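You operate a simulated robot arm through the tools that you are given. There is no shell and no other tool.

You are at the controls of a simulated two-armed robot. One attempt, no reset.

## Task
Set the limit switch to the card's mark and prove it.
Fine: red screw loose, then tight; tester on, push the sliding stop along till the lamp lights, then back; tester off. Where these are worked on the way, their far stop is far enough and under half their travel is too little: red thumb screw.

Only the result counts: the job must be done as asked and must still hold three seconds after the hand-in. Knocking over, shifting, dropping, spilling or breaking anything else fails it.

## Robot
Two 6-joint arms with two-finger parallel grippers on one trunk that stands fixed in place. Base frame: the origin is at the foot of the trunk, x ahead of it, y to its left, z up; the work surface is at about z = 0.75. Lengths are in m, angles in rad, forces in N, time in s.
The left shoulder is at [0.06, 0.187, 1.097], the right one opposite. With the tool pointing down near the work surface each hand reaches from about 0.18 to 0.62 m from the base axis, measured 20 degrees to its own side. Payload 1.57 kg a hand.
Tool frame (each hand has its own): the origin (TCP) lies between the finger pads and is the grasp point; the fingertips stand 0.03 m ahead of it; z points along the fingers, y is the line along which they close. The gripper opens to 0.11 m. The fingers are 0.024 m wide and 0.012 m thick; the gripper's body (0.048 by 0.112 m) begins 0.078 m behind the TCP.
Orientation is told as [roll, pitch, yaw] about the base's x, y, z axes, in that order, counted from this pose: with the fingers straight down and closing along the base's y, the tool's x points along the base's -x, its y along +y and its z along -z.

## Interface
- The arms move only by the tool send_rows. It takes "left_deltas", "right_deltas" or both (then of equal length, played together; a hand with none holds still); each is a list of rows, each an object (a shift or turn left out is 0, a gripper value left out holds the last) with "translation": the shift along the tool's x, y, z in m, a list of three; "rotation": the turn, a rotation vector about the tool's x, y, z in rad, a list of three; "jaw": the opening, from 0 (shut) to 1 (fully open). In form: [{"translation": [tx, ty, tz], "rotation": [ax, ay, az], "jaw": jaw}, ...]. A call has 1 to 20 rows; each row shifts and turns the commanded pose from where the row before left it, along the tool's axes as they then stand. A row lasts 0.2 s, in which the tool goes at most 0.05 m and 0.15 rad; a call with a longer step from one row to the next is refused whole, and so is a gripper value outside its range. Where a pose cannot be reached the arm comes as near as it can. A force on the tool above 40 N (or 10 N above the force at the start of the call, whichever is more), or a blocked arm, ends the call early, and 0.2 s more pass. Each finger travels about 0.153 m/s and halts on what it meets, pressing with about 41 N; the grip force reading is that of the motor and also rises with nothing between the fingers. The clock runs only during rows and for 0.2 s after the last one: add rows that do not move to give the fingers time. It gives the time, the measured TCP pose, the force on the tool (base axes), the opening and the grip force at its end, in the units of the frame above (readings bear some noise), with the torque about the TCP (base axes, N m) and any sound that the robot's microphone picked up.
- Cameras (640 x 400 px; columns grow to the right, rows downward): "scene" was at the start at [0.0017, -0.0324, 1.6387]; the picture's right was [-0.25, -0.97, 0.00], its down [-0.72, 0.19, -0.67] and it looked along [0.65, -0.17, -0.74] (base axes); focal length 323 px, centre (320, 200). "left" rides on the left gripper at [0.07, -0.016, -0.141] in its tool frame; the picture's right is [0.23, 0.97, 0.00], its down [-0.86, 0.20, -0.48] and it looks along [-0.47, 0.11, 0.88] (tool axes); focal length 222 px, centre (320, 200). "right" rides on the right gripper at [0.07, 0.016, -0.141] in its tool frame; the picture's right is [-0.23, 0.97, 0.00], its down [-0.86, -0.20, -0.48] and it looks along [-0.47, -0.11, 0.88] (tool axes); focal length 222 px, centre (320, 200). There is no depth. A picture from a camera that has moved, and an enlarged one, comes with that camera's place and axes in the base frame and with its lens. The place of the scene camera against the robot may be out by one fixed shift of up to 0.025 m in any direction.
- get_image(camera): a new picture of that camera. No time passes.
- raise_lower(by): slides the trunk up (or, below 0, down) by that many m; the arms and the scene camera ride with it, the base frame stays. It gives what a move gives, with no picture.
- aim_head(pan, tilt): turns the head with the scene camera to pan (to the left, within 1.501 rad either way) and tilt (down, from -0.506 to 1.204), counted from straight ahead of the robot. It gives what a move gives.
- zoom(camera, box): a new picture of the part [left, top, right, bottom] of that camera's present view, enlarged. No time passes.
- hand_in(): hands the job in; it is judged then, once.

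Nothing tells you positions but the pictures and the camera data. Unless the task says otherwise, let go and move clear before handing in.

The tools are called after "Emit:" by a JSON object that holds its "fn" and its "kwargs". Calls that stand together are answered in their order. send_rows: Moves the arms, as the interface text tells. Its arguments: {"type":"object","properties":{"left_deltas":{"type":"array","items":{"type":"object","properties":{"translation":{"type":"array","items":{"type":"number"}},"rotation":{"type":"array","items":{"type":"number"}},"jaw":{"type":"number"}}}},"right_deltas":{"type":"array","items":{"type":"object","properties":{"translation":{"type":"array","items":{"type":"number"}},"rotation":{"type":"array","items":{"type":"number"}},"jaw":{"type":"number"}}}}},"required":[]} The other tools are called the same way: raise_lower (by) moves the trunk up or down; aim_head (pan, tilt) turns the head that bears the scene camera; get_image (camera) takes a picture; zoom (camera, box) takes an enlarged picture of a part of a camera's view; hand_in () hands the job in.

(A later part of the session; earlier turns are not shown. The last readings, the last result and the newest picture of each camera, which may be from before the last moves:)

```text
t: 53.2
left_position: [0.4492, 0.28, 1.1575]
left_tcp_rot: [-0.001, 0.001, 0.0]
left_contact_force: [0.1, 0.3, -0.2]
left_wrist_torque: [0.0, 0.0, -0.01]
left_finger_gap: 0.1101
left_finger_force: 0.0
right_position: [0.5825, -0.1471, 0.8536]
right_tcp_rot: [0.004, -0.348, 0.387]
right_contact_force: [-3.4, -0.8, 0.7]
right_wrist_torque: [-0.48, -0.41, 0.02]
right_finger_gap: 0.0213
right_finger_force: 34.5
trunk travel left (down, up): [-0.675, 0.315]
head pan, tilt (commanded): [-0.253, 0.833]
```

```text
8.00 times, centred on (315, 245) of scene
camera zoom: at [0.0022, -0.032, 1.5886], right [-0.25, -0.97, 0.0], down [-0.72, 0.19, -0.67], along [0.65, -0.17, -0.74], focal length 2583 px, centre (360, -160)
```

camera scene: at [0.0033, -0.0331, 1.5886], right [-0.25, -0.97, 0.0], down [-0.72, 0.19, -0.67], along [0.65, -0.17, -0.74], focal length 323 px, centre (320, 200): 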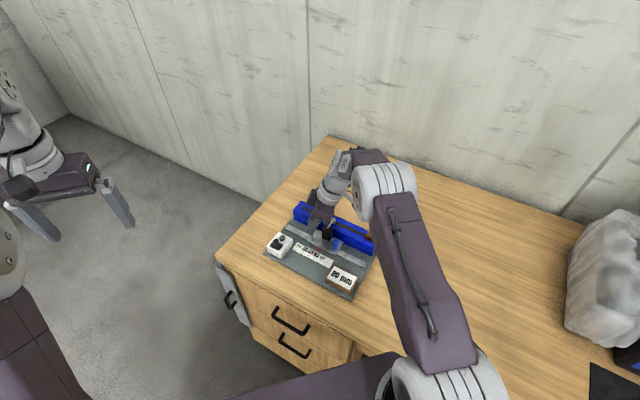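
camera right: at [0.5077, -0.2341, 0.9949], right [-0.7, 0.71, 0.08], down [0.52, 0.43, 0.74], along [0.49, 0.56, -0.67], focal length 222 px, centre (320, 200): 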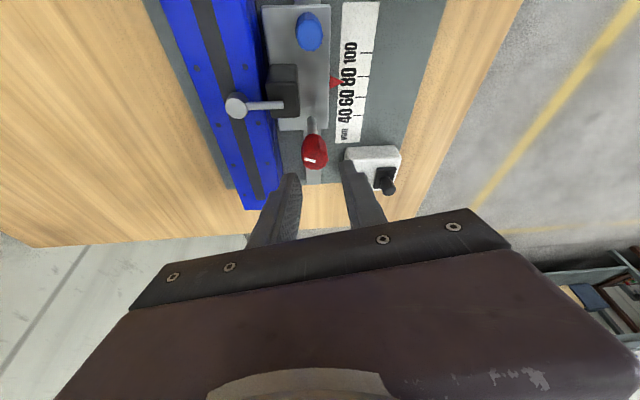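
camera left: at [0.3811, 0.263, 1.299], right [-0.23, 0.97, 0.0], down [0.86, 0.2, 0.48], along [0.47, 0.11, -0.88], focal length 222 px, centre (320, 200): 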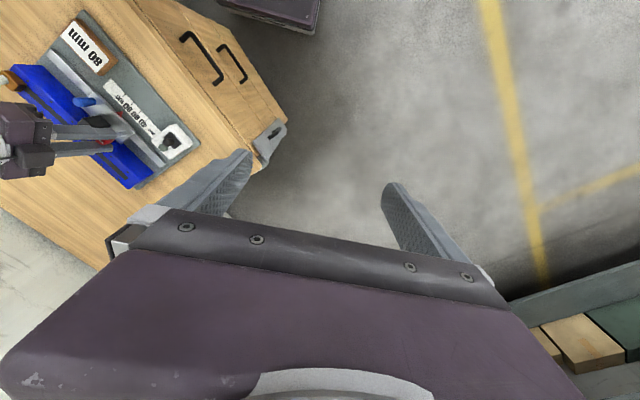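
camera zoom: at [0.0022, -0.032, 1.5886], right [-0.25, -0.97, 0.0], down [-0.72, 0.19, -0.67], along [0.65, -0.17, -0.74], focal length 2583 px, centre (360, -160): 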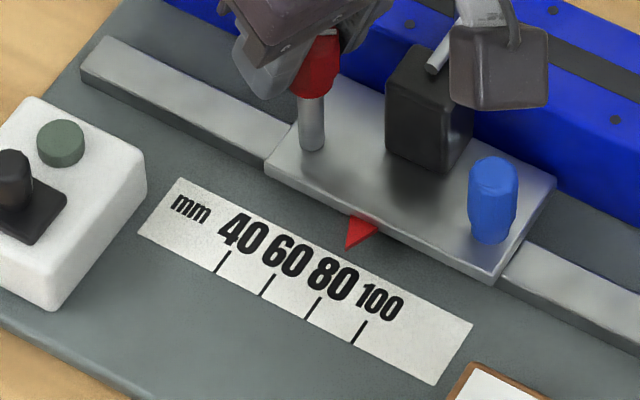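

The screw has turned about 2.6 rad clockwise. Before finishing the tightening I want a view straight across the rail, which has no parallax, so I'll move the left camera to line up with the 80 mark while the right hand holds the knob.

Emit:
{"fn": "send_rows", "kwargs": {"left_deltas": [{"translation": [0.0098, -0.0398, 0], "jaw": 0.0}, {"translation": [0.0098, -0.0398, 0]}, {"translation": [0.0098, -0.0398, 0]}, {"translation": [0.0098, -0.0398, 0]}, {"translation": [0.0098, -0.0398, 0]}, {"translation": [0, 0, 0]}]}}

Emit:
{"fn": "get_image", "kwargs": {"camera": "left"}}

Emit:
{"fn": "zoom", "kwargs": {"camera": "left", "box": [185, 120, 255, 170]}}

```text
t: 54.6
left_position: [0.4019, 0.081, 1.1572]
left_tcp_rot: [0.001, 0.0, 0.0]
left_contact_force: [0.1, 0.0, 0.1]
left_wrist_torque: [0.0, -0.02, 0.01]
left_finger_gap: 0.0001
left_finger_force: 21.5
right_position: [0.5838, -0.1479, 0.8537]
right_tcp_rot: [0.003, -0.346, 0.39]
right_contact_force: [-4.9, 4.2, -0.6]
right_wrist_torque: [-0.39, -0.18, 0.01]
right_finger_gap: 0.0215
right_finger_force: 34.6
trunk travel left (down, up): [-0.675, 0.315]
head pan, tilt (commanded): [-0.253, 0.833]
```

```text
taken
camera left: at [0.3327, 0.0652, 1.2999], right [-0.23, 0.97, 0.0], down [0.86, 0.2, 0.48], along [0.47, 0.11, -0.88], focal length 222 px, centre (320, 200)
```

left: 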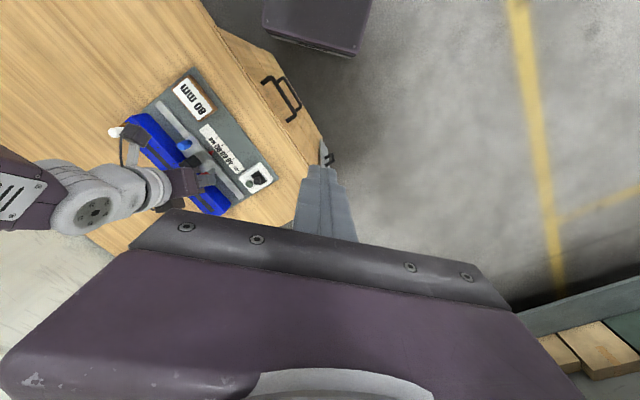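

```text
8.00 times, centred on (220, 145) of left
camera zoom: at [0.3327, 0.0652, 1.2999], right [-0.23, 0.97, 0.0], down [0.86, 0.2, 0.48], along [0.47, 0.11, -0.88], focal length 1777 px, centre (1120, 640)
```

zoom: 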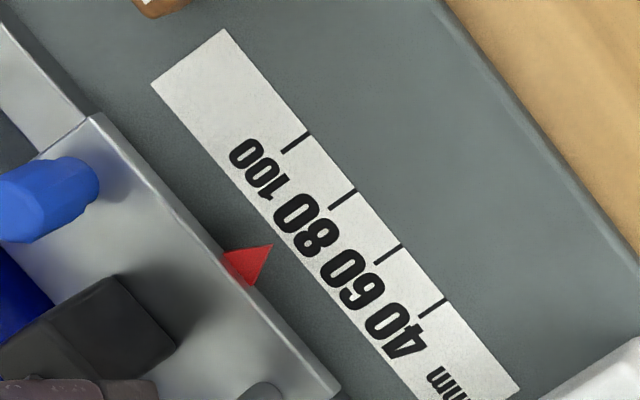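

This view is across the rail and shows the pointer at about 80.5–80.7 mm. I'll nudge back by a fraction of a millimetre and then finish tightening.

Emit:
{"fn": "send_rows", "kwargs": {"right_deltas": [{"translation": [-0.0007, 0.0003, 0.00025]}, {"translation": [0, 0, 0]}]}}

Emit:
{"fn": "zoom", "kwargs": {"camera": "left", "box": [185, 120, 255, 170]}}

```text
t: 55.2
left_position: [0.402, 0.0814, 1.1576]
left_tcp_rot: [0.0, -0.002, 0.0]
left_contact_force: [0.2, -0.3, -0.1]
left_wrist_torque: [0.01, 0.02, -0.01]
left_finger_gap: 0.0
left_finger_force: 21.0
right_position: [0.5837, -0.1486, 0.8528]
right_tcp_rot: [0.003, -0.347, 0.39]
right_contact_force: [-5.9, 3.9, -0.1]
right_wrist_torque: [-0.42, -0.1, -0.01]
right_finger_gap: 0.0214
right_finger_force: 34.3
trunk travel left (down, up): [-0.675, 0.315]
head pan, tilt (commanded): [-0.253, 0.833]
```

```text
8.00 times, centred on (220, 145) of left
camera zoom: at [0.3329, 0.0653, 1.3], right [-0.23, 0.97, 0.0], down [0.86, 0.2, 0.48], along [0.47, 0.11, -0.88], focal length 1777 px, centre (1120, 640)
```

zoom: 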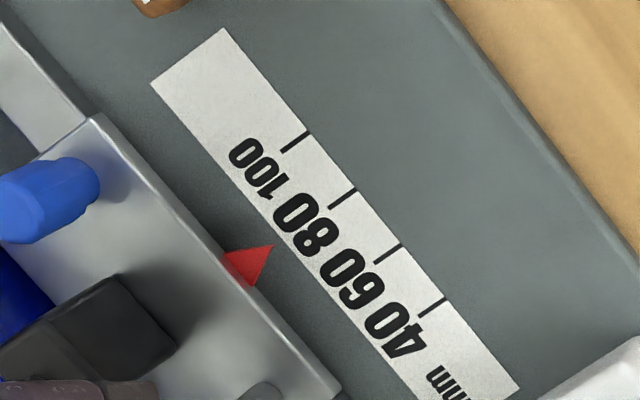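

It's effectively on 80. I'll keep tightening clockwise until the stop shows as torque.

Emit:
{"fn": "send_rows", "kwargs": {"right_deltas": [{"rotation": [0.0341, 0, 0.094]}, {"rotation": [0.0341, 0, 0.094]}, {"rotation": [0.0341, 0, 0.094]}, {"rotation": [0.0341, 0, 0.094]}, {"rotation": [0.0341, 0, 0.094]}]}}

Emit:
{"fn": "zoom", "kwargs": {"camera": "right", "box": [220, 60, 420, 220]}}

Emit:
{"fn": "zoom", "kwargs": {"camera": "left", "box": [185, 120, 255, 170]}}

```text
t: 56.5
left_position: [0.4028, 0.0809, 1.159]
left_tcp_rot: [-0.001, 0.0, 0.0]
left_contact_force: [-0.7, -0.6, -0.3]
left_wrist_torque: [0.02, 0.02, -0.03]
left_finger_gap: 0.0
left_finger_force: 21.2
right_position: [0.5837, -0.1468, 0.854]
right_tcp_rot: [0.003, -0.344, -0.11]
right_contact_force: [-6.6, 2.1, 0.3]
right_wrist_torque: [-0.46, 0.16, 0.0]
right_finger_gap: 0.0216
right_finger_force: 34.6
trunk travel left (down, up): [-0.675, 0.315]
head pan, tilt (commanded): [-0.253, 0.833]
```

```text
2.50 times, centred on (320, 140) of right
camera zoom: at [0.4735, -0.1193, 0.9648], right [0.32, 0.94, 0.08], down [0.62, -0.27, 0.74], along [0.72, -0.19, -0.67], focal length 555 px, centre (320, 350)
```

zoom: 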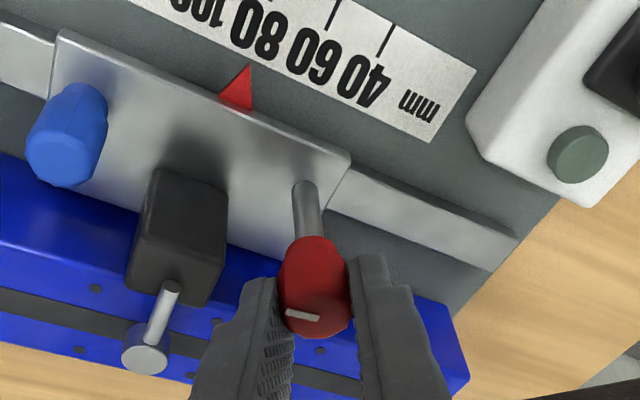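

```text
8.00 times, centred on (220, 145) of left
camera zoom: at [0.333, 0.0651, 1.3], right [-0.23, 0.97, 0.0], down [0.86, 0.2, 0.48], along [0.47, 0.11, -0.88], focal length 1777 px, centre (1120, 640)
```

zoom: 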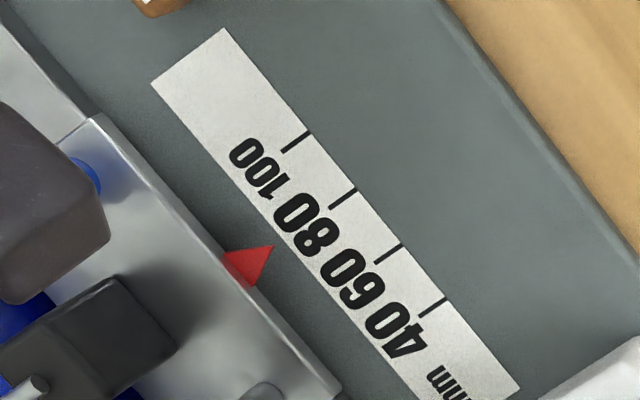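

Emit:
{"fn": "send_rows", "kwargs": {"right_deltas": [{"rotation": [0.0341, 0, 0.094]}, {"rotation": [0.0341, 0, 0.094]}, {"rotation": [0.0341, 0, 0.094]}]}}

Emit:
{"fn": "send_rows", "kwargs": {"right_deltas": [{"rotation": [0.0341, 0, 0.094]}, {"rotation": [0.0341, 0, 0.094]}, {"rotation": [0.0341, 0, 0.094]}]}}

Emit:
{"fn": "zoom", "kwargs": {"camera": "right", "box": [220, 60, 420, 220]}}

Emit:
{"fn": "zoom", "kwargs": {"camera": "left", "box": [185, 120, 255, 170]}}

```text
t: 57.2
left_position: [0.4018, 0.0814, 1.1595]
left_tcp_rot: [0.001, -0.001, 0.0]
left_contact_force: [0.0, 0.0, 1.0]
left_wrist_torque: [0.02, 0.01, 0.02]
left_finger_gap: 0.0
left_finger_force: 21.5
right_position: [0.5837, -0.1477, 0.8536]
right_tcp_rot: [0.003, -0.346, -0.41]
right_contact_force: [-7.7, 3.9, 0.1]
right_wrist_torque: [-0.28, 0.88, 0.01]
right_finger_gap: 0.0215
right_finger_force: 34.7
trunk travel left (down, up): [-0.675, 0.315]
head pan, tilt (commanded): [-0.253, 0.833]
```

```text
t: 58.0
left_position: [0.402, 0.0813, 1.1576]
left_tcp_rot: [0.0, 0.003, 0.0]
left_contact_force: [0.0, -0.7, 0.5]
left_wrist_torque: [-0.01, 0.05, 0.0]
left_finger_gap: 0.0
left_finger_force: 21.3
right_position: [0.5846, -0.1484, 0.8546]
right_tcp_rot: [0.005, -0.347, -0.714]
right_contact_force: [-0.2, -4.5, -0.1]
right_wrist_torque: [-0.61, 0.28, 0.14]
right_finger_gap: 0.0216
right_finger_force: 34.9
trunk travel left (down, up): [-0.675, 0.315]
head pan, tilt (commanded): [-0.253, 0.833]
```

```text
2.50 times, centred on (320, 140) of right
camera zoom: at [0.5105, -0.0624, 0.9653], right [0.8, 0.6, 0.08], down [0.35, -0.57, 0.74], along [0.49, -0.56, -0.67], focal length 555 px, centre (320, 350)
```

zoom: 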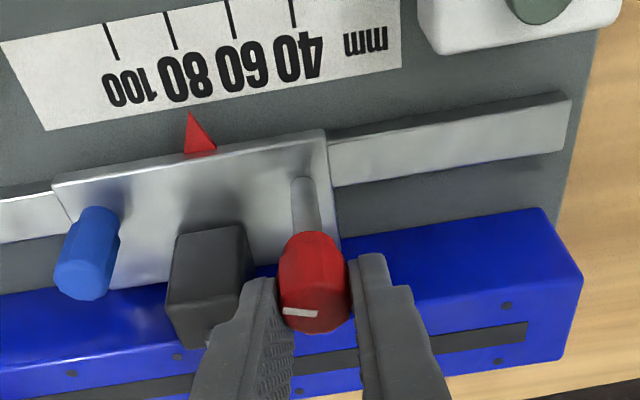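

```text
8.00 times, centred on (220, 145) of left
camera zoom: at [0.3334, 0.0638, 1.3], right [-0.23, 0.97, 0.0], down [0.86, 0.2, 0.48], along [0.47, 0.11, -0.88], focal length 1777 px, centre (1120, 640)
```

zoom: 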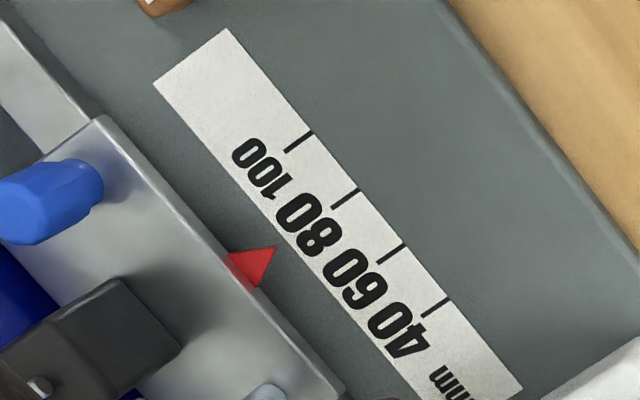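

Torque is starting to build, 0.14 N·m. I'll turn a little further to confirm the stop.

Emit:
{"fn": "send_rows", "kwargs": {"right_deltas": [{"rotation": [0.0341, 0, 0.094]}, {"rotation": [0.0341, 0, 0.094]}]}}

Emit:
{"fn": "zoom", "kwargs": {"camera": "right", "box": [220, 60, 420, 220]}}

Emit:
{"fn": "zoom", "kwargs": {"camera": "left", "box": [185, 120, 255, 170]}}

```text
t: 58.6
left_position: [0.4017, 0.0799, 1.1589]
left_tcp_rot: [0.0, -0.002, -0.001]
left_contact_force: [1.0, -0.4, -0.1]
left_wrist_torque: [0.03, 0.0, -0.01]
left_finger_gap: 0.0002
left_finger_force: 21.5
right_position: [0.5855, -0.1476, 0.8558]
right_tcp_rot: [0.003, -0.345, -0.913]
right_contact_force: [-2.1, -4.8, -0.6]
right_wrist_torque: [-0.63, -0.12, 0.4]
right_finger_gap: 0.0211
right_finger_force: 34.3
trunk travel left (down, up): [-0.675, 0.315]
head pan, tilt (commanded): [-0.253, 0.833]
```

```text
2.50 times, centred on (320, 140) of right
camera zoom: at [0.5286, -0.0489, 0.9657], right [0.9, 0.43, 0.08], down [0.23, -0.63, 0.74], along [0.37, -0.65, -0.67], focal length 555 px, centre (320, 350)
```

zoom: 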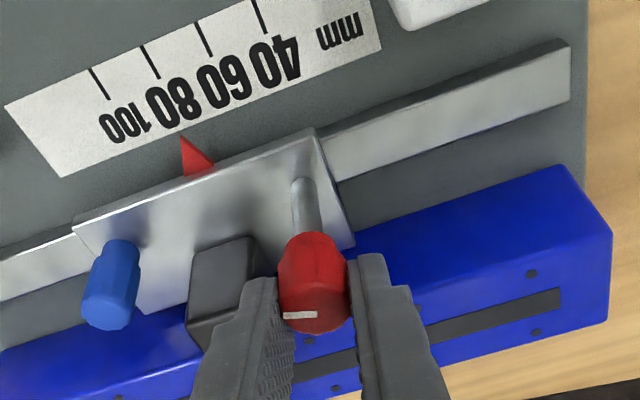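

```text
8.00 times, centred on (220, 145) of left
camera zoom: at [0.3326, 0.0638, 1.3002], right [-0.23, 0.97, 0.0], down [0.86, 0.2, 0.48], along [0.47, 0.11, -0.88], focal length 1777 px, centre (1120, 640)
```

zoom: 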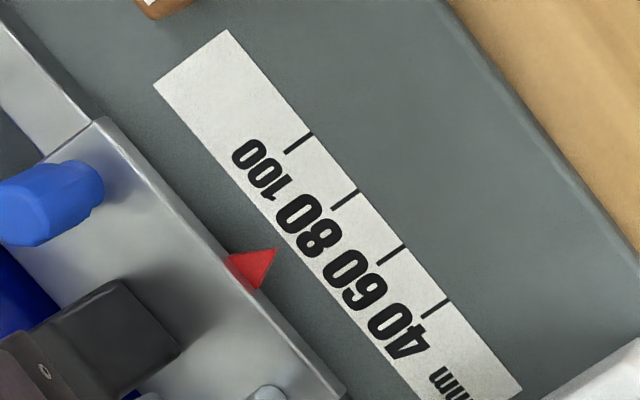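

Torque hit 0.4 N·m with the knob stopped, so the screw is tight, and the pointer is right on the 80 line. I'll release and lift clear, then look at the tester.

Emit:
{"fn": "send_rows", "kwargs": {"right_deltas": [{"jaw": 0.28}, {"jaw": 0.28}, {"translation": [-0.0051, 0, -0.0141]}, {"translation": [-0.0103, 0, -0.0282]}, {"translation": [0, 0, 0]}]}}

Emit:
{"fn": "zoom", "kwargs": {"camera": "left", "box": [185, 120, 255, 170]}}

Emit:
{"fn": "get_image", "kwargs": {"camera": "left"}}

```text
t: 59.9
left_position: [0.4025, 0.08, 1.1594]
left_tcp_rot: [0.0, 0.0, -0.002]
left_contact_force: [0.0, 0.0, -0.2]
left_wrist_torque: [0.01, 0.03, -0.02]
left_finger_gap: 0.0
left_finger_force: 21.0
right_position: [0.5849, -0.1458, 0.8992]
right_tcp_rot: [0.001, -0.346, -0.91]
right_contact_force: [-0.1, 0.1, -0.4]
right_wrist_torque: [0.02, 0.03, -0.01]
right_finger_gap: 0.031
right_finger_force: 0.0
trunk travel left (down, up): [-0.675, 0.315]
head pan, tilt (commanded): [-0.253, 0.833]
```

```text
8.00 times, centred on (220, 145) of left
camera zoom: at [0.3327, 0.0647, 1.3001], right [-0.23, 0.97, 0.0], down [0.86, 0.2, 0.48], along [0.47, 0.11, -0.88], focal length 1777 px, centre (1120, 640)
```

zoom: 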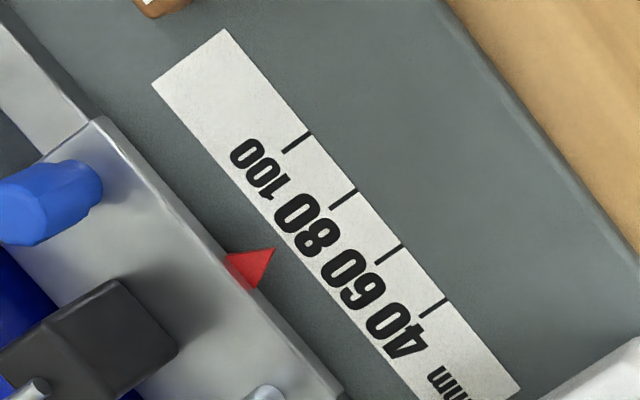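

```text
taken
camera left: at [0.3327, 0.0647, 1.3001], right [-0.23, 0.97, 0.0], down [0.86, 0.2, 0.48], along [0.47, 0.11, -0.88], focal length 222 px, centre (320, 200)
```

left: 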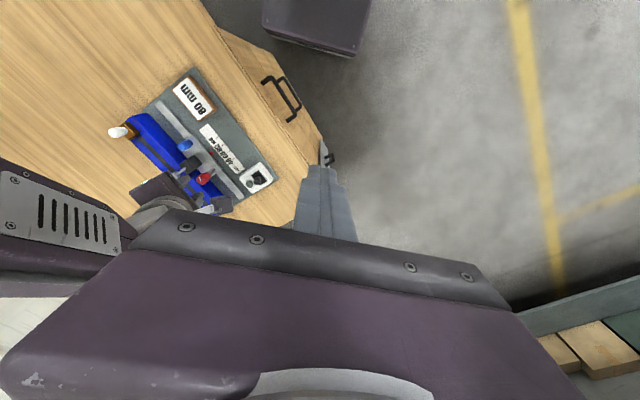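

The setting holds at 80 after release. Now the tester: I'll zoom in on its control from the left camera and the scene camera.

Emit:
{"fn": "zoom", "kwargs": {"camera": "left", "box": [238, 158, 280, 196]}}

Emit:
{"fn": "zoom", "kwargs": {"camera": "scene", "box": [262, 225, 300, 262]}}

Emit:
{"fn": "get_image", "kwargs": {"camera": "scene"}}

```text
10.53 times, centred on (259, 177) of left
camera zoom: at [0.3327, 0.0647, 1.3001], right [-0.23, 0.97, 0.0], down [0.86, 0.2, 0.48], along [0.47, 0.11, -0.88], focal length 2338 px, centre (962, 442)
```

zoom: 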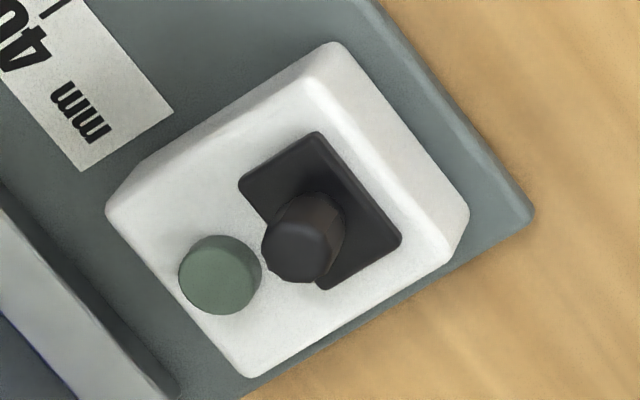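

```text
10.81 times, centred on (281, 244) of scene
camera zoom: at [0.0022, -0.0324, 1.5887], right [-0.25, -0.97, 0.0], down [-0.72, 0.19, -0.67], along [0.65, -0.17, -0.74], focal length 3491 px, centre (742, -270)
```

zoom: 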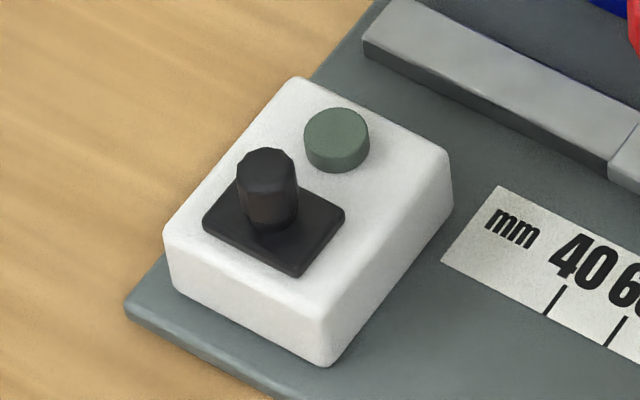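

```text
taken
camera scene: at [0.0022, -0.0324, 1.5887], right [-0.25, -0.97, 0.0], down [-0.72, 0.19, -0.67], along [0.65, -0.17, -0.74], focal length 323 px, centre (320, 200)
```

scene: 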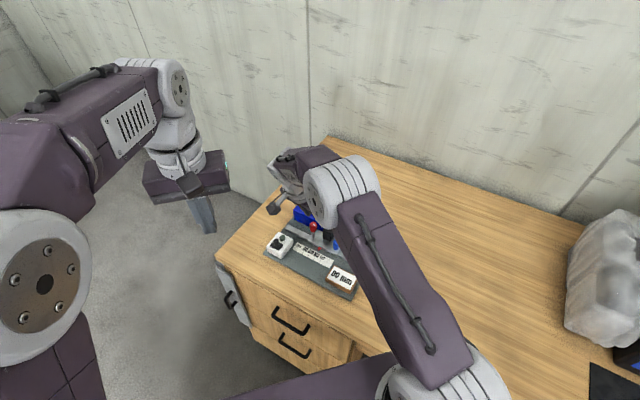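

The black control stands upright in the middle of its plate, so I'll test it with the left hand. First I'll move the right hand away to a hover above the stop's white knob.

Emit:
{"fn": "send_rows", "kwargs": {"right_deltas": [{"translation": [-0.0165, 0, -0.046]}, {"translation": [-0.0161, -0.0311, 0.0058]}, {"translation": [-0.0161, -0.0311, 0.0058]}, {"translation": [-0.0161, -0.0311, 0.0058]}, {"translation": [-0.0161, -0.0311, 0.0058]}, {"translation": [-0.0161, -0.0311, 0.0058]}, {"rotation": [-0.0393, 0, -0.1092], "jaw": 0.45}, {"translation": [0, 0, 0]}]}}

Emit:
{"fn": "get_image", "kwargs": {"camera": "right"}}

Emit:
{"fn": "get_image", "kwargs": {"camera": "scene"}}

Emit:
{"fn": "zoom", "kwargs": {"camera": "left", "box": [95, 110, 165, 170]}}

```text
t: 61.6
left_position: [0.4029, 0.0815, 1.1577]
left_tcp_rot: [0.0, -0.001, 0.0]
left_contact_force: [-1.2, -0.6, 0.6]
left_wrist_torque: [0.03, 0.01, -0.01]
left_finger_gap: 0.0
left_finger_force: 21.6
right_position: [0.5143, -0.3105, 0.9485]
right_tcp_rot: [0.001, -0.345, -0.794]
right_contact_force: [0.1, -0.5, -0.1]
right_wrist_torque: [0.0, 0.02, 0.03]
right_finger_gap: 0.0496
right_finger_force: 0.0
trunk travel left (down, up): [-0.675, 0.315]
head pan, tilt (commanded): [-0.253, 0.833]
```

```text
taken
camera right: at [0.4459, -0.2202, 1.059], right [0.84, 0.53, 0.08], down [0.31, -0.6, 0.74], along [0.44, -0.6, -0.67], focal length 222 px, centre (320, 200)
```

right: 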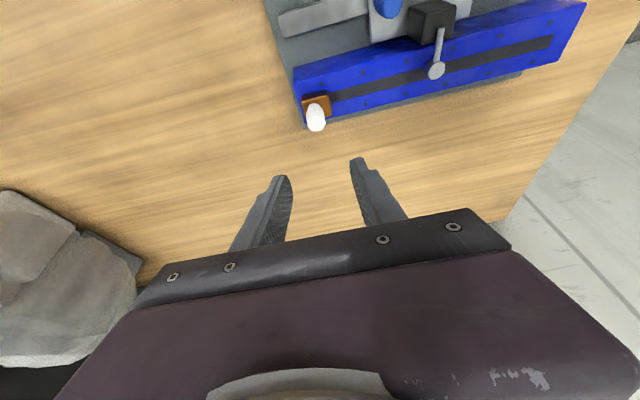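

```text
taken
camera scene: at [0.0019, -0.0325, 1.5887], right [-0.25, -0.97, 0.0], down [-0.72, 0.19, -0.67], along [0.65, -0.17, -0.74], focal length 323 px, centre (320, 200)
```

scene: 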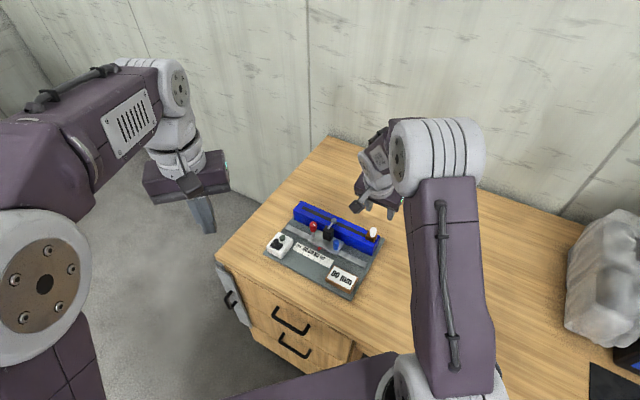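

```text
6.67 times, centred on (130, 140) of left
camera zoom: at [0.3324, 0.0647, 1.3002], right [-0.23, 0.97, 0.0], down [0.86, 0.2, 0.48], along [0.47, 0.11, -0.88], focal length 1481 px, centre (1587, 600)
```

zoom: 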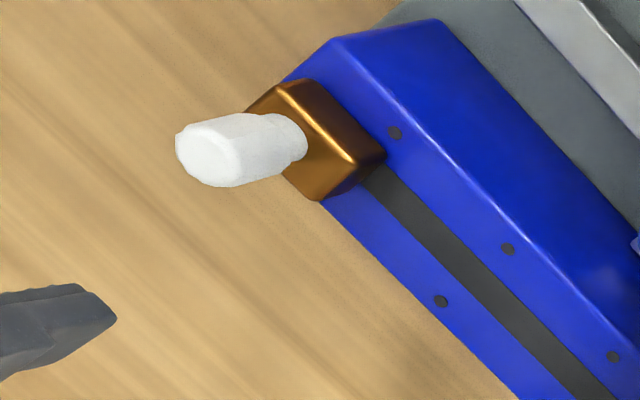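

Both the fixture and the lamp are now clear in the scene view. I'll bring the left hand, fingers closed and slightly tilted, over the tester control.

Emit:
{"fn": "send_rows", "kwargs": {"left_deltas": [{"rotation": [0, -0.125, 0]}, {"rotation": [0, -0.125, 0]}, {"translation": [-0.013, -0.0142, 0.0366]}, {"translation": [-0.013, -0.0142, 0.0366]}, {"translation": [-0.013, -0.0142, 0.0366]}, {"translation": [-0.013, -0.0142, 0.0366]}, {"translation": [-0.013, -0.0142, 0.0366]}, {"translation": [-0.013, -0.0142, 0.0366]}, {"translation": [-0.013, -0.0142, 0.0366]}, {"translation": [0, 0, 0]}]}}

Emit:
{"fn": "get_image", "kwargs": {"camera": "left"}}

Emit:
{"fn": "get_image", "kwargs": {"camera": "scene"}}

```text
t: 63.9
left_position: [0.5516, -0.0169, 0.9318]
left_tcp_rot: [-0.001, -0.252, 0.0]
left_contact_force: [0.3, -0.6, -0.6]
left_wrist_torque: [-0.02, 0.0, -0.02]
left_finger_gap: 0.0001
left_finger_force: 20.5
right_position: [0.5128, -0.3112, 0.9496]
right_tcp_rot: [0.001, -0.344, -0.796]
right_contact_force: [-0.2, 0.0, 0.4]
right_wrist_torque: [0.0, 0.01, -0.01]
right_finger_gap: 0.0495
right_finger_force: 0.0
trunk travel left (down, up): [-0.675, 0.315]
head pan, tilt (commanded): [-0.253, 0.833]
```

```text
taken
camera left: at [0.4492, -0.0327, 1.0517], right [-0.22, 0.97, -0.06], down [0.71, 0.2, 0.68], along [0.67, 0.11, -0.74], focal length 222 px, centre (320, 200)
```

left: 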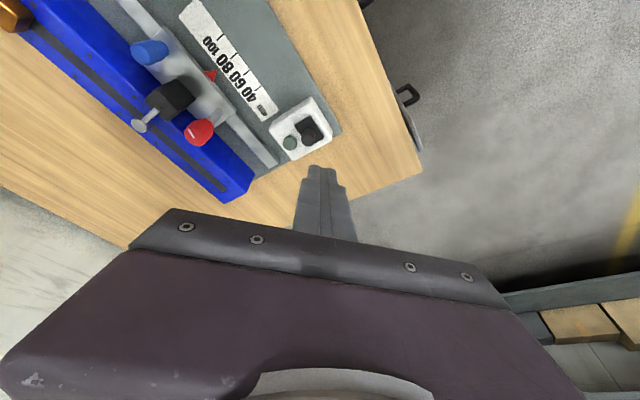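

```text
taken
camera scene: at [0.0005, -0.032, 1.5887], right [-0.25, -0.97, 0.0], down [-0.72, 0.19, -0.67], along [0.65, -0.17, -0.74], focal length 323 px, centre (320, 200)
```

scene: 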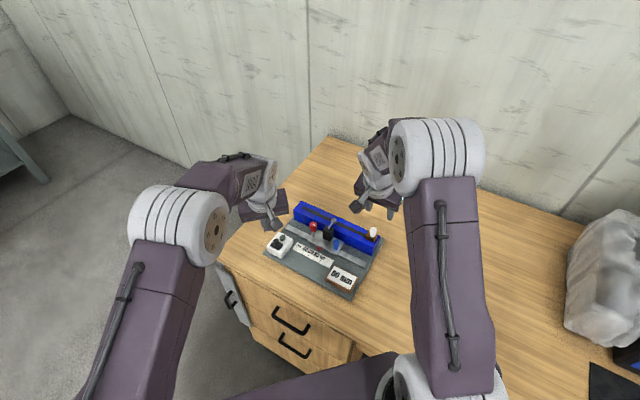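

Emit:
{"fn": "zoom", "kwargs": {"camera": "left", "box": [255, 85, 355, 185]}}

Emit:
{"fn": "zoom", "kwargs": {"camera": "scene", "box": [240, 180, 320, 260]}}

```text
4.00 times, centred on (305, 135) of left
camera zoom: at [0.4492, -0.0327, 1.0517], right [-0.22, 0.97, -0.06], down [0.71, 0.2, 0.68], along [0.67, 0.11, -0.74], focal length 888 px, centre (380, 460)
```

zoom: 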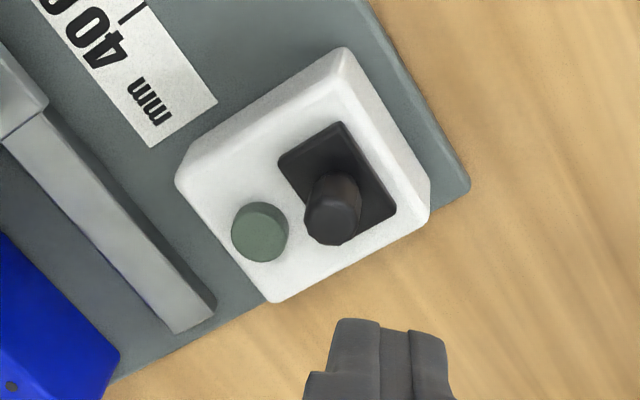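

```text
5.00 times, centred on (280, 220) of scene
camera zoom: at [0.0005, -0.032, 1.5887], right [-0.25, -0.97, 0.0], down [-0.72, 0.19, -0.67], along [0.65, -0.17, -0.74], focal length 1614 px, centre (520, 100)
```

zoom: 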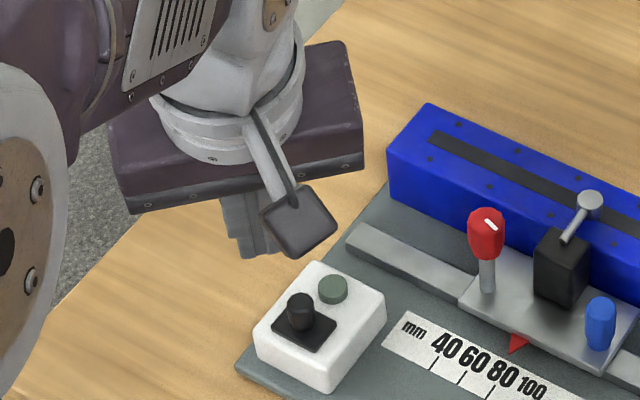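

The control sits at [0.577, -0.032] with its top at z 0.815. I'll lower the closed left fingertips to just above it.

Emit:
{"fn": "send_rows", "kwargs": {"left_deltas": [{"translation": [-0.003, -0.0076, 0.0394]}, {"translation": [-0.003, -0.0075, 0.0394]}, {"translation": [0, 0, 0]}]}}

Emit:
{"fn": "zoom", "kwargs": {"camera": "left", "box": [240, 80, 400, 220]}}

Emit:
{"fn": "zoom", "kwargs": {"camera": "scene", "box": [250, 210, 310, 260]}}

```text
t: 64.7
left_position: [0.5772, -0.0309, 0.8567]
left_tcp_rot: [0.0, -0.251, -0.001]
left_contact_force: [0.1, 0.4, 0.4]
left_wrist_torque: [0.0, -0.01, 0.03]
left_finger_gap: 0.0
left_finger_force: 21.7
right_position: [0.5121, -0.3125, 0.9484]
right_tcp_rot: [0.001, -0.345, -0.796]
right_contact_force: [-0.2, 0.1, 0.2]
right_wrist_torque: [0.03, -0.01, -0.01]
right_finger_gap: 0.0492
right_finger_force: 0.0
trunk travel left (down, up): [-0.675, 0.315]
head pan, tilt (commanded): [-0.253, 0.833]
```

```text
2.86 times, centred on (320, 150) of left
camera zoom: at [0.4746, -0.0476, 0.9765], right [-0.22, 0.97, -0.06], down [0.71, 0.2, 0.68], along [0.67, 0.11, -0.74], focal length 635 px, centre (320, 343)
```

zoom: 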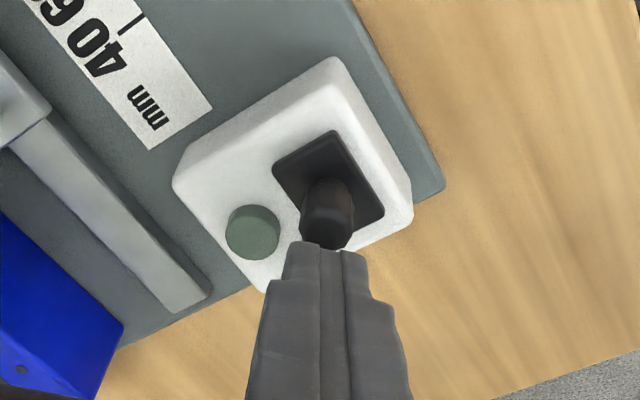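

```text
8.00 times, centred on (280, 235) of scene
camera zoom: at [0.0009, -0.0323, 1.5887], right [-0.25, -0.97, 0.0], down [-0.72, 0.19, -0.67], along [0.65, -0.17, -0.74], focal length 2583 px, centre (640, -80)
```

zoom: 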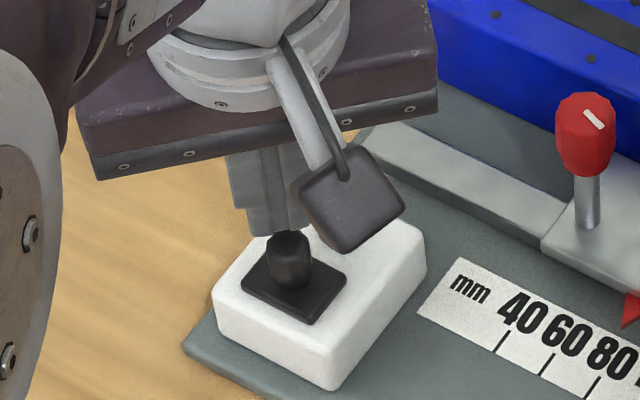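

Emit:
{"fn": "send_rows", "kwargs": {"left_deltas": [{"translation": [0.00075, 0, 0.0029]}, {"translation": [0.00075, 0, 0.0029]}, {"translation": [0.00075, 0, 0.0029]}, {"translation": [0.0005, 0, 0.0019]}]}}

Emit:
{"fn": "send_rows", "kwargs": {"left_deltas": [{"translation": [0.0005, 0, 0.0019]}, {"translation": [0.0005, 0, 0.0019]}]}}

Emit:
{"fn": "zoom", "kwargs": {"camera": "left", "box": [240, 80, 400, 220]}}

```text
t: 65.7
left_position: [0.5769, -0.0318, 0.8517]
left_tcp_rot: [-0.004, -0.262, 0.001]
left_contact_force: [3.5, 6.7, 36.7]
left_wrist_torque: [0.22, 0.02, -0.03]
left_finger_gap: 0.0
left_finger_force: 21.1
right_position: [0.5101, -0.3099, 0.9522]
right_tcp_rot: [0.003, -0.348, -0.796]
right_contact_force: [0.2, -0.3, -0.1]
right_wrist_torque: [0.0, -0.03, 0.02]
right_finger_gap: 0.0495
right_finger_force: 0.0
trunk travel left (down, up): [-0.675, 0.315]
head pan, tilt (commanded): [-0.253, 0.833]
```

```text
t: 66.1
left_position: [0.5799, -0.034, 0.8525]
left_tcp_rot: [-0.004, -0.267, -0.001]
left_contact_force: [-5.8, 5.5, 23.0]
left_wrist_torque: [0.22, 0.26, 0.0]
left_finger_gap: 0.0001
left_finger_force: 21.4
right_position: [0.5115, -0.3117, 0.9484]
right_tcp_rot: [0.003, -0.346, -0.796]
right_contact_force: [0.2, -0.7, -0.1]
right_wrist_torque: [-0.01, -0.03, 0.01]
right_finger_gap: 0.0496
right_finger_force: 0.1
trunk travel left (down, up): [-0.675, 0.315]
head pan, tilt (commanded): [-0.253, 0.833]
stopped in row 2 (left hand): the force on the tool passed its limit at 50 N (the readings are from after the stop); the commanded pose is now the measured one
```

```text
2.86 times, centred on (320, 150) of left
camera zoom: at [0.4756, -0.0497, 0.9705], right [-0.22, 0.97, -0.06], down [0.7, 0.2, 0.69], along [0.68, 0.1, -0.72], focal length 635 px, centre (320, 343)
```

zoom: 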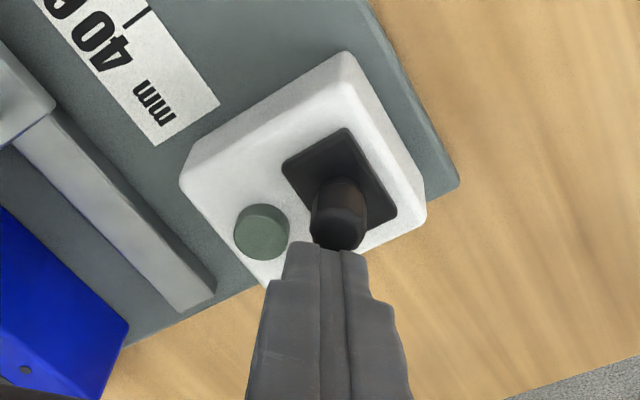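

The control doesn't press down: it stayed rigid at over 40 N with no click. I'll back off, turn the left hand so it can grip the post along the rail direction, and feel for which way it moves.

Emit:
{"fn": "send_rows", "kwargs": {"left_deltas": [{"translation": [-0.004, 0, -0.0145]}, {"translation": [-0.004, 0, -0.0145]}, {"rotation": [0.0337, 0, 0.1266], "jaw": 0.4}, {"rotation": [0.0337, 0, 0.1266]}, {"rotation": [0.0337, 0, 0.1266]}, {"rotation": [0.0337, 0, 0.1266]}, {"rotation": [0.0337, 0, 0.1266]}, {"rotation": [0.0337, 0, 0.1266]}, {"translation": [0, 0, 0]}]}}

Emit:
{"fn": "get_image", "kwargs": {"camera": "left"}}

Emit:
{"fn": "zoom", "kwargs": {"camera": "left", "box": [240, 80, 400, 220]}}

Emit:
{"fn": "zoom", "kwargs": {"camera": "scene", "box": [250, 210, 310, 260]}}

```text
t: 68.1
left_position: [0.5815, -0.0324, 0.8786]
left_tcp_rot: [-0.004, -0.263, -0.787]
left_contact_force: [0.0, 1.2, -0.1]
left_wrist_torque: [-0.04, 0.01, -0.02]
left_finger_gap: 0.044
left_finger_force: 0.1
right_position: [0.5129, -0.3106, 0.9479]
right_tcp_rot: [0.002, -0.346, -0.795]
right_contact_force: [-0.3, 0.1, -0.3]
right_wrist_torque: [-0.02, 0.0, 0.0]
right_finger_gap: 0.0495
right_finger_force: 0.0
trunk travel left (down, up): [-0.675, 0.315]
head pan, tilt (commanded): [-0.253, 0.833]
```

```text
taken
camera left: at [0.4966, 0.0285, 0.9972], right [0.54, 0.84, -0.06], down [0.64, -0.36, 0.68], along [0.55, -0.4, -0.73], focal length 222 px, centre (320, 200)
```

left: 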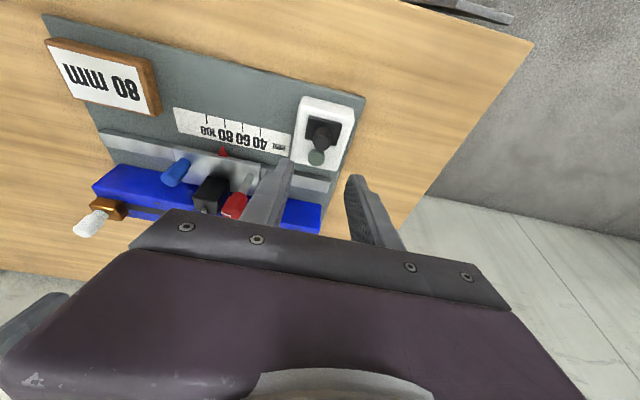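

```text
2.86 times, centred on (320, 150) of left
camera zoom: at [0.4966, 0.0285, 0.9972], right [0.54, 0.84, -0.06], down [0.64, -0.36, 0.68], along [0.55, -0.4, -0.73], focal length 635 px, centre (320, 343)
```

zoom: 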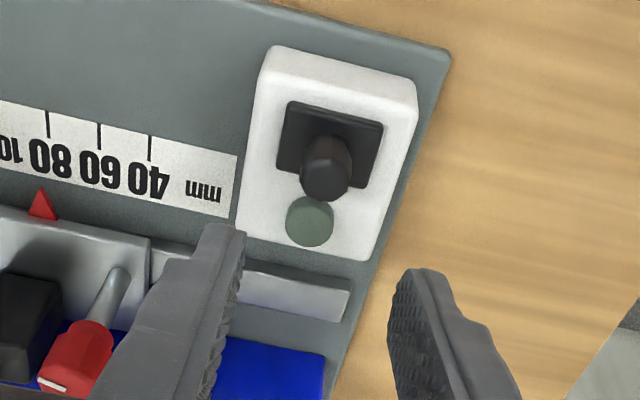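

```text
8.00 times, centred on (280, 235) of scene
camera zoom: at [0.0016, -0.0325, 1.5887], right [-0.25, -0.97, 0.0], down [-0.72, 0.19, -0.67], along [0.65, -0.17, -0.74], focal length 2583 px, centre (640, -80)
```

zoom: 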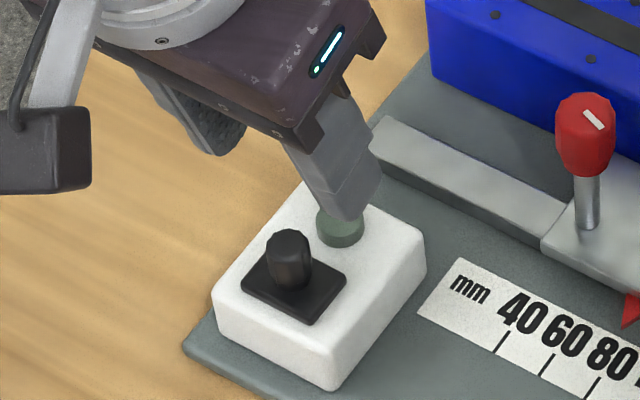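

I can see the post clearly with a finger on each side along the rail direction. I'll align and lower the fingers around it.

Emit:
{"fn": "send_rows", "kwargs": {"left_deltas": [{"translation": [0.0096, -0.0038, -0.0026]}, {"translation": [0.0038, 0, 0.014]}, {"translation": [0.0038, 0, 0.014]}, {"translation": [0, 0, 0]}]}}

Emit:
{"fn": "zoom", "kwargs": {"camera": "left", "box": [240, 100, 400, 240]}}

```text
t: 69.1
left_position: [0.5711, -0.029, 0.8492]
left_tcp_rot: [-0.001, -0.262, -0.784]
left_contact_force: [0.3, -0.1, -0.1]
left_wrist_torque: [-0.02, 0.02, -0.03]
left_finger_gap: 0.0439
left_finger_force: 0.1
right_position: [0.5126, -0.3108, 0.9484]
right_tcp_rot: [0.002, -0.345, -0.796]
right_contact_force: [-0.3, -0.7, 0.4]
right_wrist_torque: [-0.02, -0.01, -0.01]
right_finger_gap: 0.0492
right_finger_force: 0.0
trunk travel left (down, up): [-0.675, 0.315]
head pan, tilt (commanded): [-0.253, 0.833]
```

```text
2.86 times, centred on (320, 170) of left
camera zoom: at [0.4861, 0.0335, 0.9689], right [0.53, 0.84, -0.06], down [0.64, -0.35, 0.68], along [0.55, -0.4, -0.73], focal length 635 px, centre (320, 286)
```

zoom: 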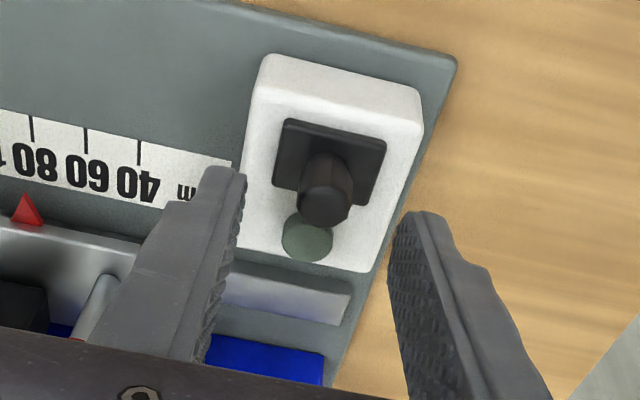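

Emit:
{"fn": "send_rows", "kwargs": {"left_deltas": [{"translation": [0.0038, 0, 0.014]}, {"translation": [0, 0, 0]}, {"jaw": 0.05}, {"jaw": 0.05}]}}

Emit:
{"fn": "zoom", "kwargs": {"camera": "left", "box": [240, 100, 400, 240]}}

Emit:
{"fn": "zoom", "kwargs": {"camera": "scene", "box": [250, 210, 310, 260]}}

```text
t: 70.1
left_position: [0.5715, -0.028, 0.8351]
left_tcp_rot: [-0.002, -0.261, -0.787]
left_contact_force: [0.0, 0.4, -0.4]
left_wrist_torque: [-0.13, -0.53, 0.02]
left_finger_gap: 0.0156
left_finger_force: 31.2
right_position: [0.5133, -0.3119, 0.948]
right_tcp_rot: [0.001, -0.347, -0.793]
right_contact_force: [0.7, 0.4, -0.1]
right_wrist_torque: [0.02, 0.0, -0.01]
right_finger_gap: 0.0493
right_finger_force: 0.1
trunk travel left (down, up): [-0.675, 0.315]
head pan, tilt (commanded): [-0.253, 0.833]
```

```text
2.86 times, centred on (320, 170) of left
camera zoom: at [0.4865, 0.0334, 0.9536], right [0.53, 0.84, -0.06], down [0.64, -0.35, 0.68], along [0.55, -0.4, -0.73], focal length 635 px, centre (320, 286)
```

zoom: 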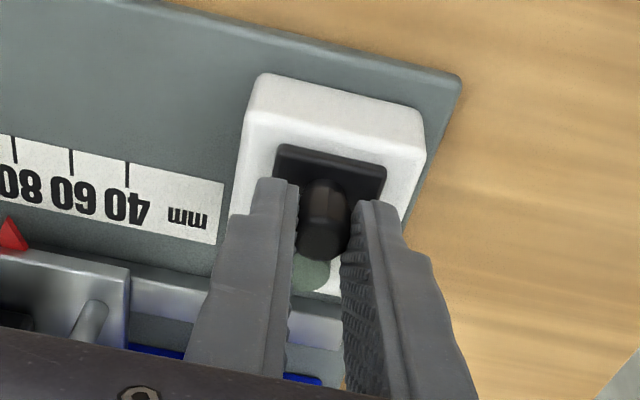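

```text
8.00 times, centred on (280, 235) of scene
camera zoom: at [0.0019, -0.0323, 1.5887], right [-0.25, -0.97, 0.0], down [-0.72, 0.19, -0.67], along [0.65, -0.17, -0.74], focal length 2583 px, centre (640, -80)
```

zoom: 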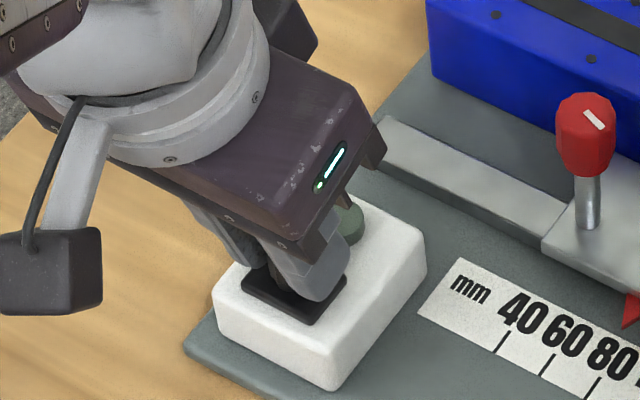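

The post is gripped (15.6 mm) with no sideways load. I'll probe it gently along the rail direction and read the force and sound.

Emit:
{"fn": "send_rows", "kwargs": {"left_deltas": [{"translation": [0, 0.0015, 0]}, {"translation": [0, 0.0015, 0]}]}}

Emit:
{"fn": "send_rows", "kwargs": {"left_deltas": [{"translation": [0, -0.003, 0]}, {"translation": [0, -0.003, 0]}]}}

Emit:
{"fn": "zoom", "kwargs": {"camera": "left", "box": [240, 100, 400, 240]}}

```text
t: 70.7
left_position: [0.5704, -0.0287, 0.8347]
left_tcp_rot: [-0.002, -0.259, -0.789]
left_contact_force: [-9.1, -8.5, 0.3]
left_wrist_torque: [-0.72, -0.59, -0.03]
left_finger_gap: 0.0154
left_finger_force: 31.2
right_position: [0.5128, -0.3122, 0.949]
right_tcp_rot: [0.003, -0.344, -0.795]
right_contact_force: [0.0, -1.1, -0.5]
right_wrist_torque: [0.01, -0.01, -0.01]
right_finger_gap: 0.0493
right_finger_force: 0.1
trunk travel left (down, up): [-0.675, 0.315]
head pan, tilt (commanded): [-0.253, 0.833]
```

```text
t: 71.3
left_position: [0.5703, -0.0286, 0.8354]
left_tcp_rot: [-0.001, -0.264, -0.783]
left_contact_force: [5.2, 8.4, 0.0]
left_wrist_torque: [1.01, 0.38, 0.03]
left_finger_gap: 0.0155
left_finger_force: 31.1
right_position: [0.5143, -0.3092, 0.9483]
right_tcp_rot: [-0.001, -0.345, -0.794]
right_contact_force: [-0.2, 0.9, 0.7]
right_wrist_torque: [0.01, 0.0, -0.02]
right_finger_gap: 0.0495
right_finger_force: 0.1
trunk travel left (down, up): [-0.675, 0.315]
head pan, tilt (commanded): [-0.253, 0.833]
```

```text
2.86 times, centred on (320, 170) of left
camera zoom: at [0.4861, 0.0332, 0.9535], right [0.53, 0.84, -0.06], down [0.64, -0.35, 0.68], along [0.56, -0.4, -0.73], focal length 635 px, centre (320, 286)
```

zoom: 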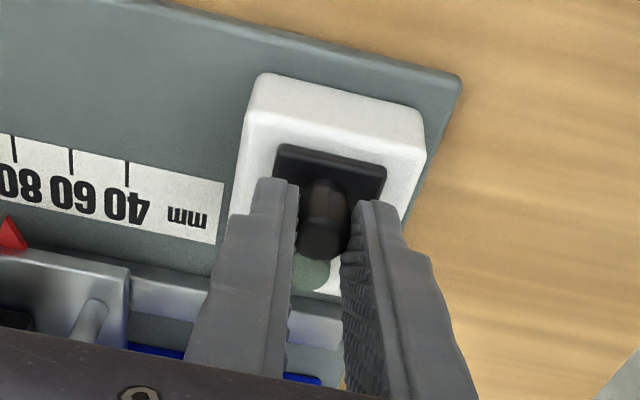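

It is rigid along the rail in both directions. I'll recentre and probe across the rail, then try rotation.

Emit:
{"fn": "send_rows", "kwargs": {"left_deltas": [{"translation": [0, 0.003, 0]}, {"translation": [-0.0029, 0, 0.0008]}]}}

Emit:
{"fn": "send_rows", "kwargs": {"left_deltas": [{"translation": [0.0029, 0, -0.0008]}, {"translation": [0.0029, 0, -0.0008]}]}}

Emit:
{"fn": "zoom", "kwargs": {"camera": "left", "box": [240, 100, 400, 240]}}

```text
t: 71.9
left_position: [0.5708, -0.0284, 0.8345]
left_tcp_rot: [-0.007, -0.26, -0.785]
left_contact_force: [-8.4, 12.9, 0.4]
left_wrist_torque: [0.23, -0.23, -0.02]
left_finger_gap: 0.0155
left_finger_force: 31.1
right_position: [0.5117, -0.3091, 0.95]
right_tcp_rot: [0.002, -0.347, -0.795]
right_contact_force: [-0.2, -0.1, -0.2]
right_wrist_torque: [-0.02, -0.03, -0.03]
right_finger_gap: 0.0498
right_finger_force: 0.0
trunk travel left (down, up): [-0.675, 0.315]
head pan, tilt (commanded): [-0.253, 0.833]
```

```text
t: 72.5
left_position: [0.5712, -0.0288, 0.8354]
left_tcp_rot: [-0.002, -0.264, -0.788]
left_contact_force: [5.0, 1.3, 0.8]
left_wrist_torque: [0.53, 0.04, -0.02]
left_finger_gap: 0.0156
left_finger_force: 30.9
right_position: [0.514, -0.3123, 0.9475]
right_tcp_rot: [0.0, -0.345, -0.796]
right_contact_force: [0.4, 0.2, 0.1]
right_wrist_torque: [-0.02, 0.01, -0.02]
right_finger_gap: 0.0499
right_finger_force: 0.1
trunk travel left (down, up): [-0.675, 0.315]
head pan, tilt (commanded): [-0.253, 0.833]
```

```text
2.86 times, centred on (320, 170) of left
camera zoom: at [0.4864, 0.0335, 0.9535], right [0.53, 0.84, -0.06], down [0.64, -0.35, 0.68], along [0.56, -0.41, -0.73], focal length 635 px, centre (320, 286)
```

zoom: 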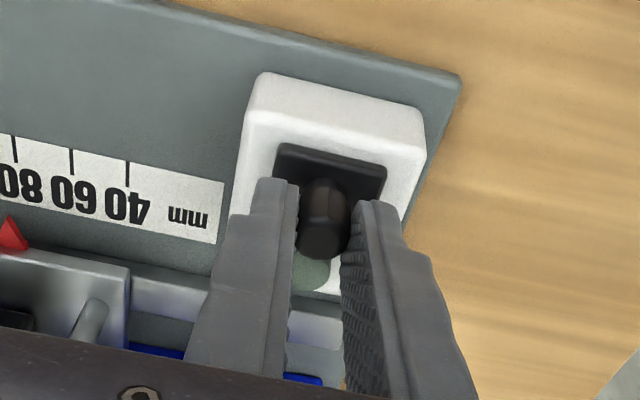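

Emit:
{"fn": "send_rows", "kwargs": {"left_deltas": [{"translation": [0.0029, 0, -0.0008]}, {"translation": [0, 0, 0]}]}}

Emit:
{"fn": "zoom", "kwargs": {"camera": "left", "box": [240, 100, 400, 240]}}

```text
t: 73.1
left_position: [0.5707, -0.0297, 0.8349]
left_tcp_rot: [-0.002, -0.265, -0.788]
left_contact_force: [14.5, -13.9, 0.5]
left_wrist_torque: [-0.39, -0.7, 0.02]
left_finger_gap: 0.0157
left_finger_force: 31.4
right_position: [0.5164, -0.314, 0.946]
right_tcp_rot: [0.002, -0.341, -0.795]
right_contact_force: [0.3, -0.7, -0.3]
right_wrist_torque: [-0.01, 0.01, 0.01]
right_finger_gap: 0.0496
right_finger_force: 0.1
trunk travel left (down, up): [-0.675, 0.315]
head pan, tilt (commanded): [-0.253, 0.833]
```

```text
2.86 times, centred on (320, 170) of left
camera zoom: at [0.4861, 0.0335, 0.9535], right [0.53, 0.84, -0.06], down [0.64, -0.35, 0.69], along [0.56, -0.4, -0.73], focal length 635 px, centre (320, 286)
```

zoom: 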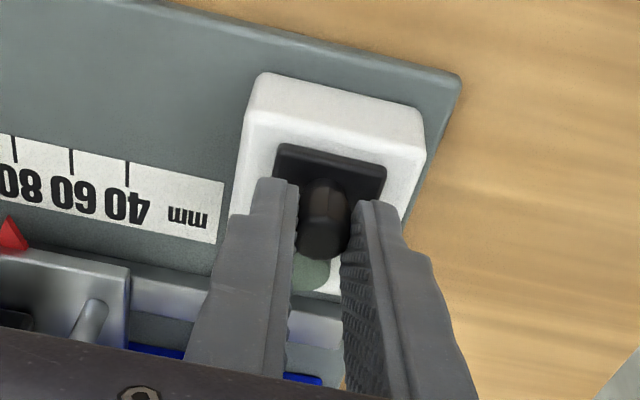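

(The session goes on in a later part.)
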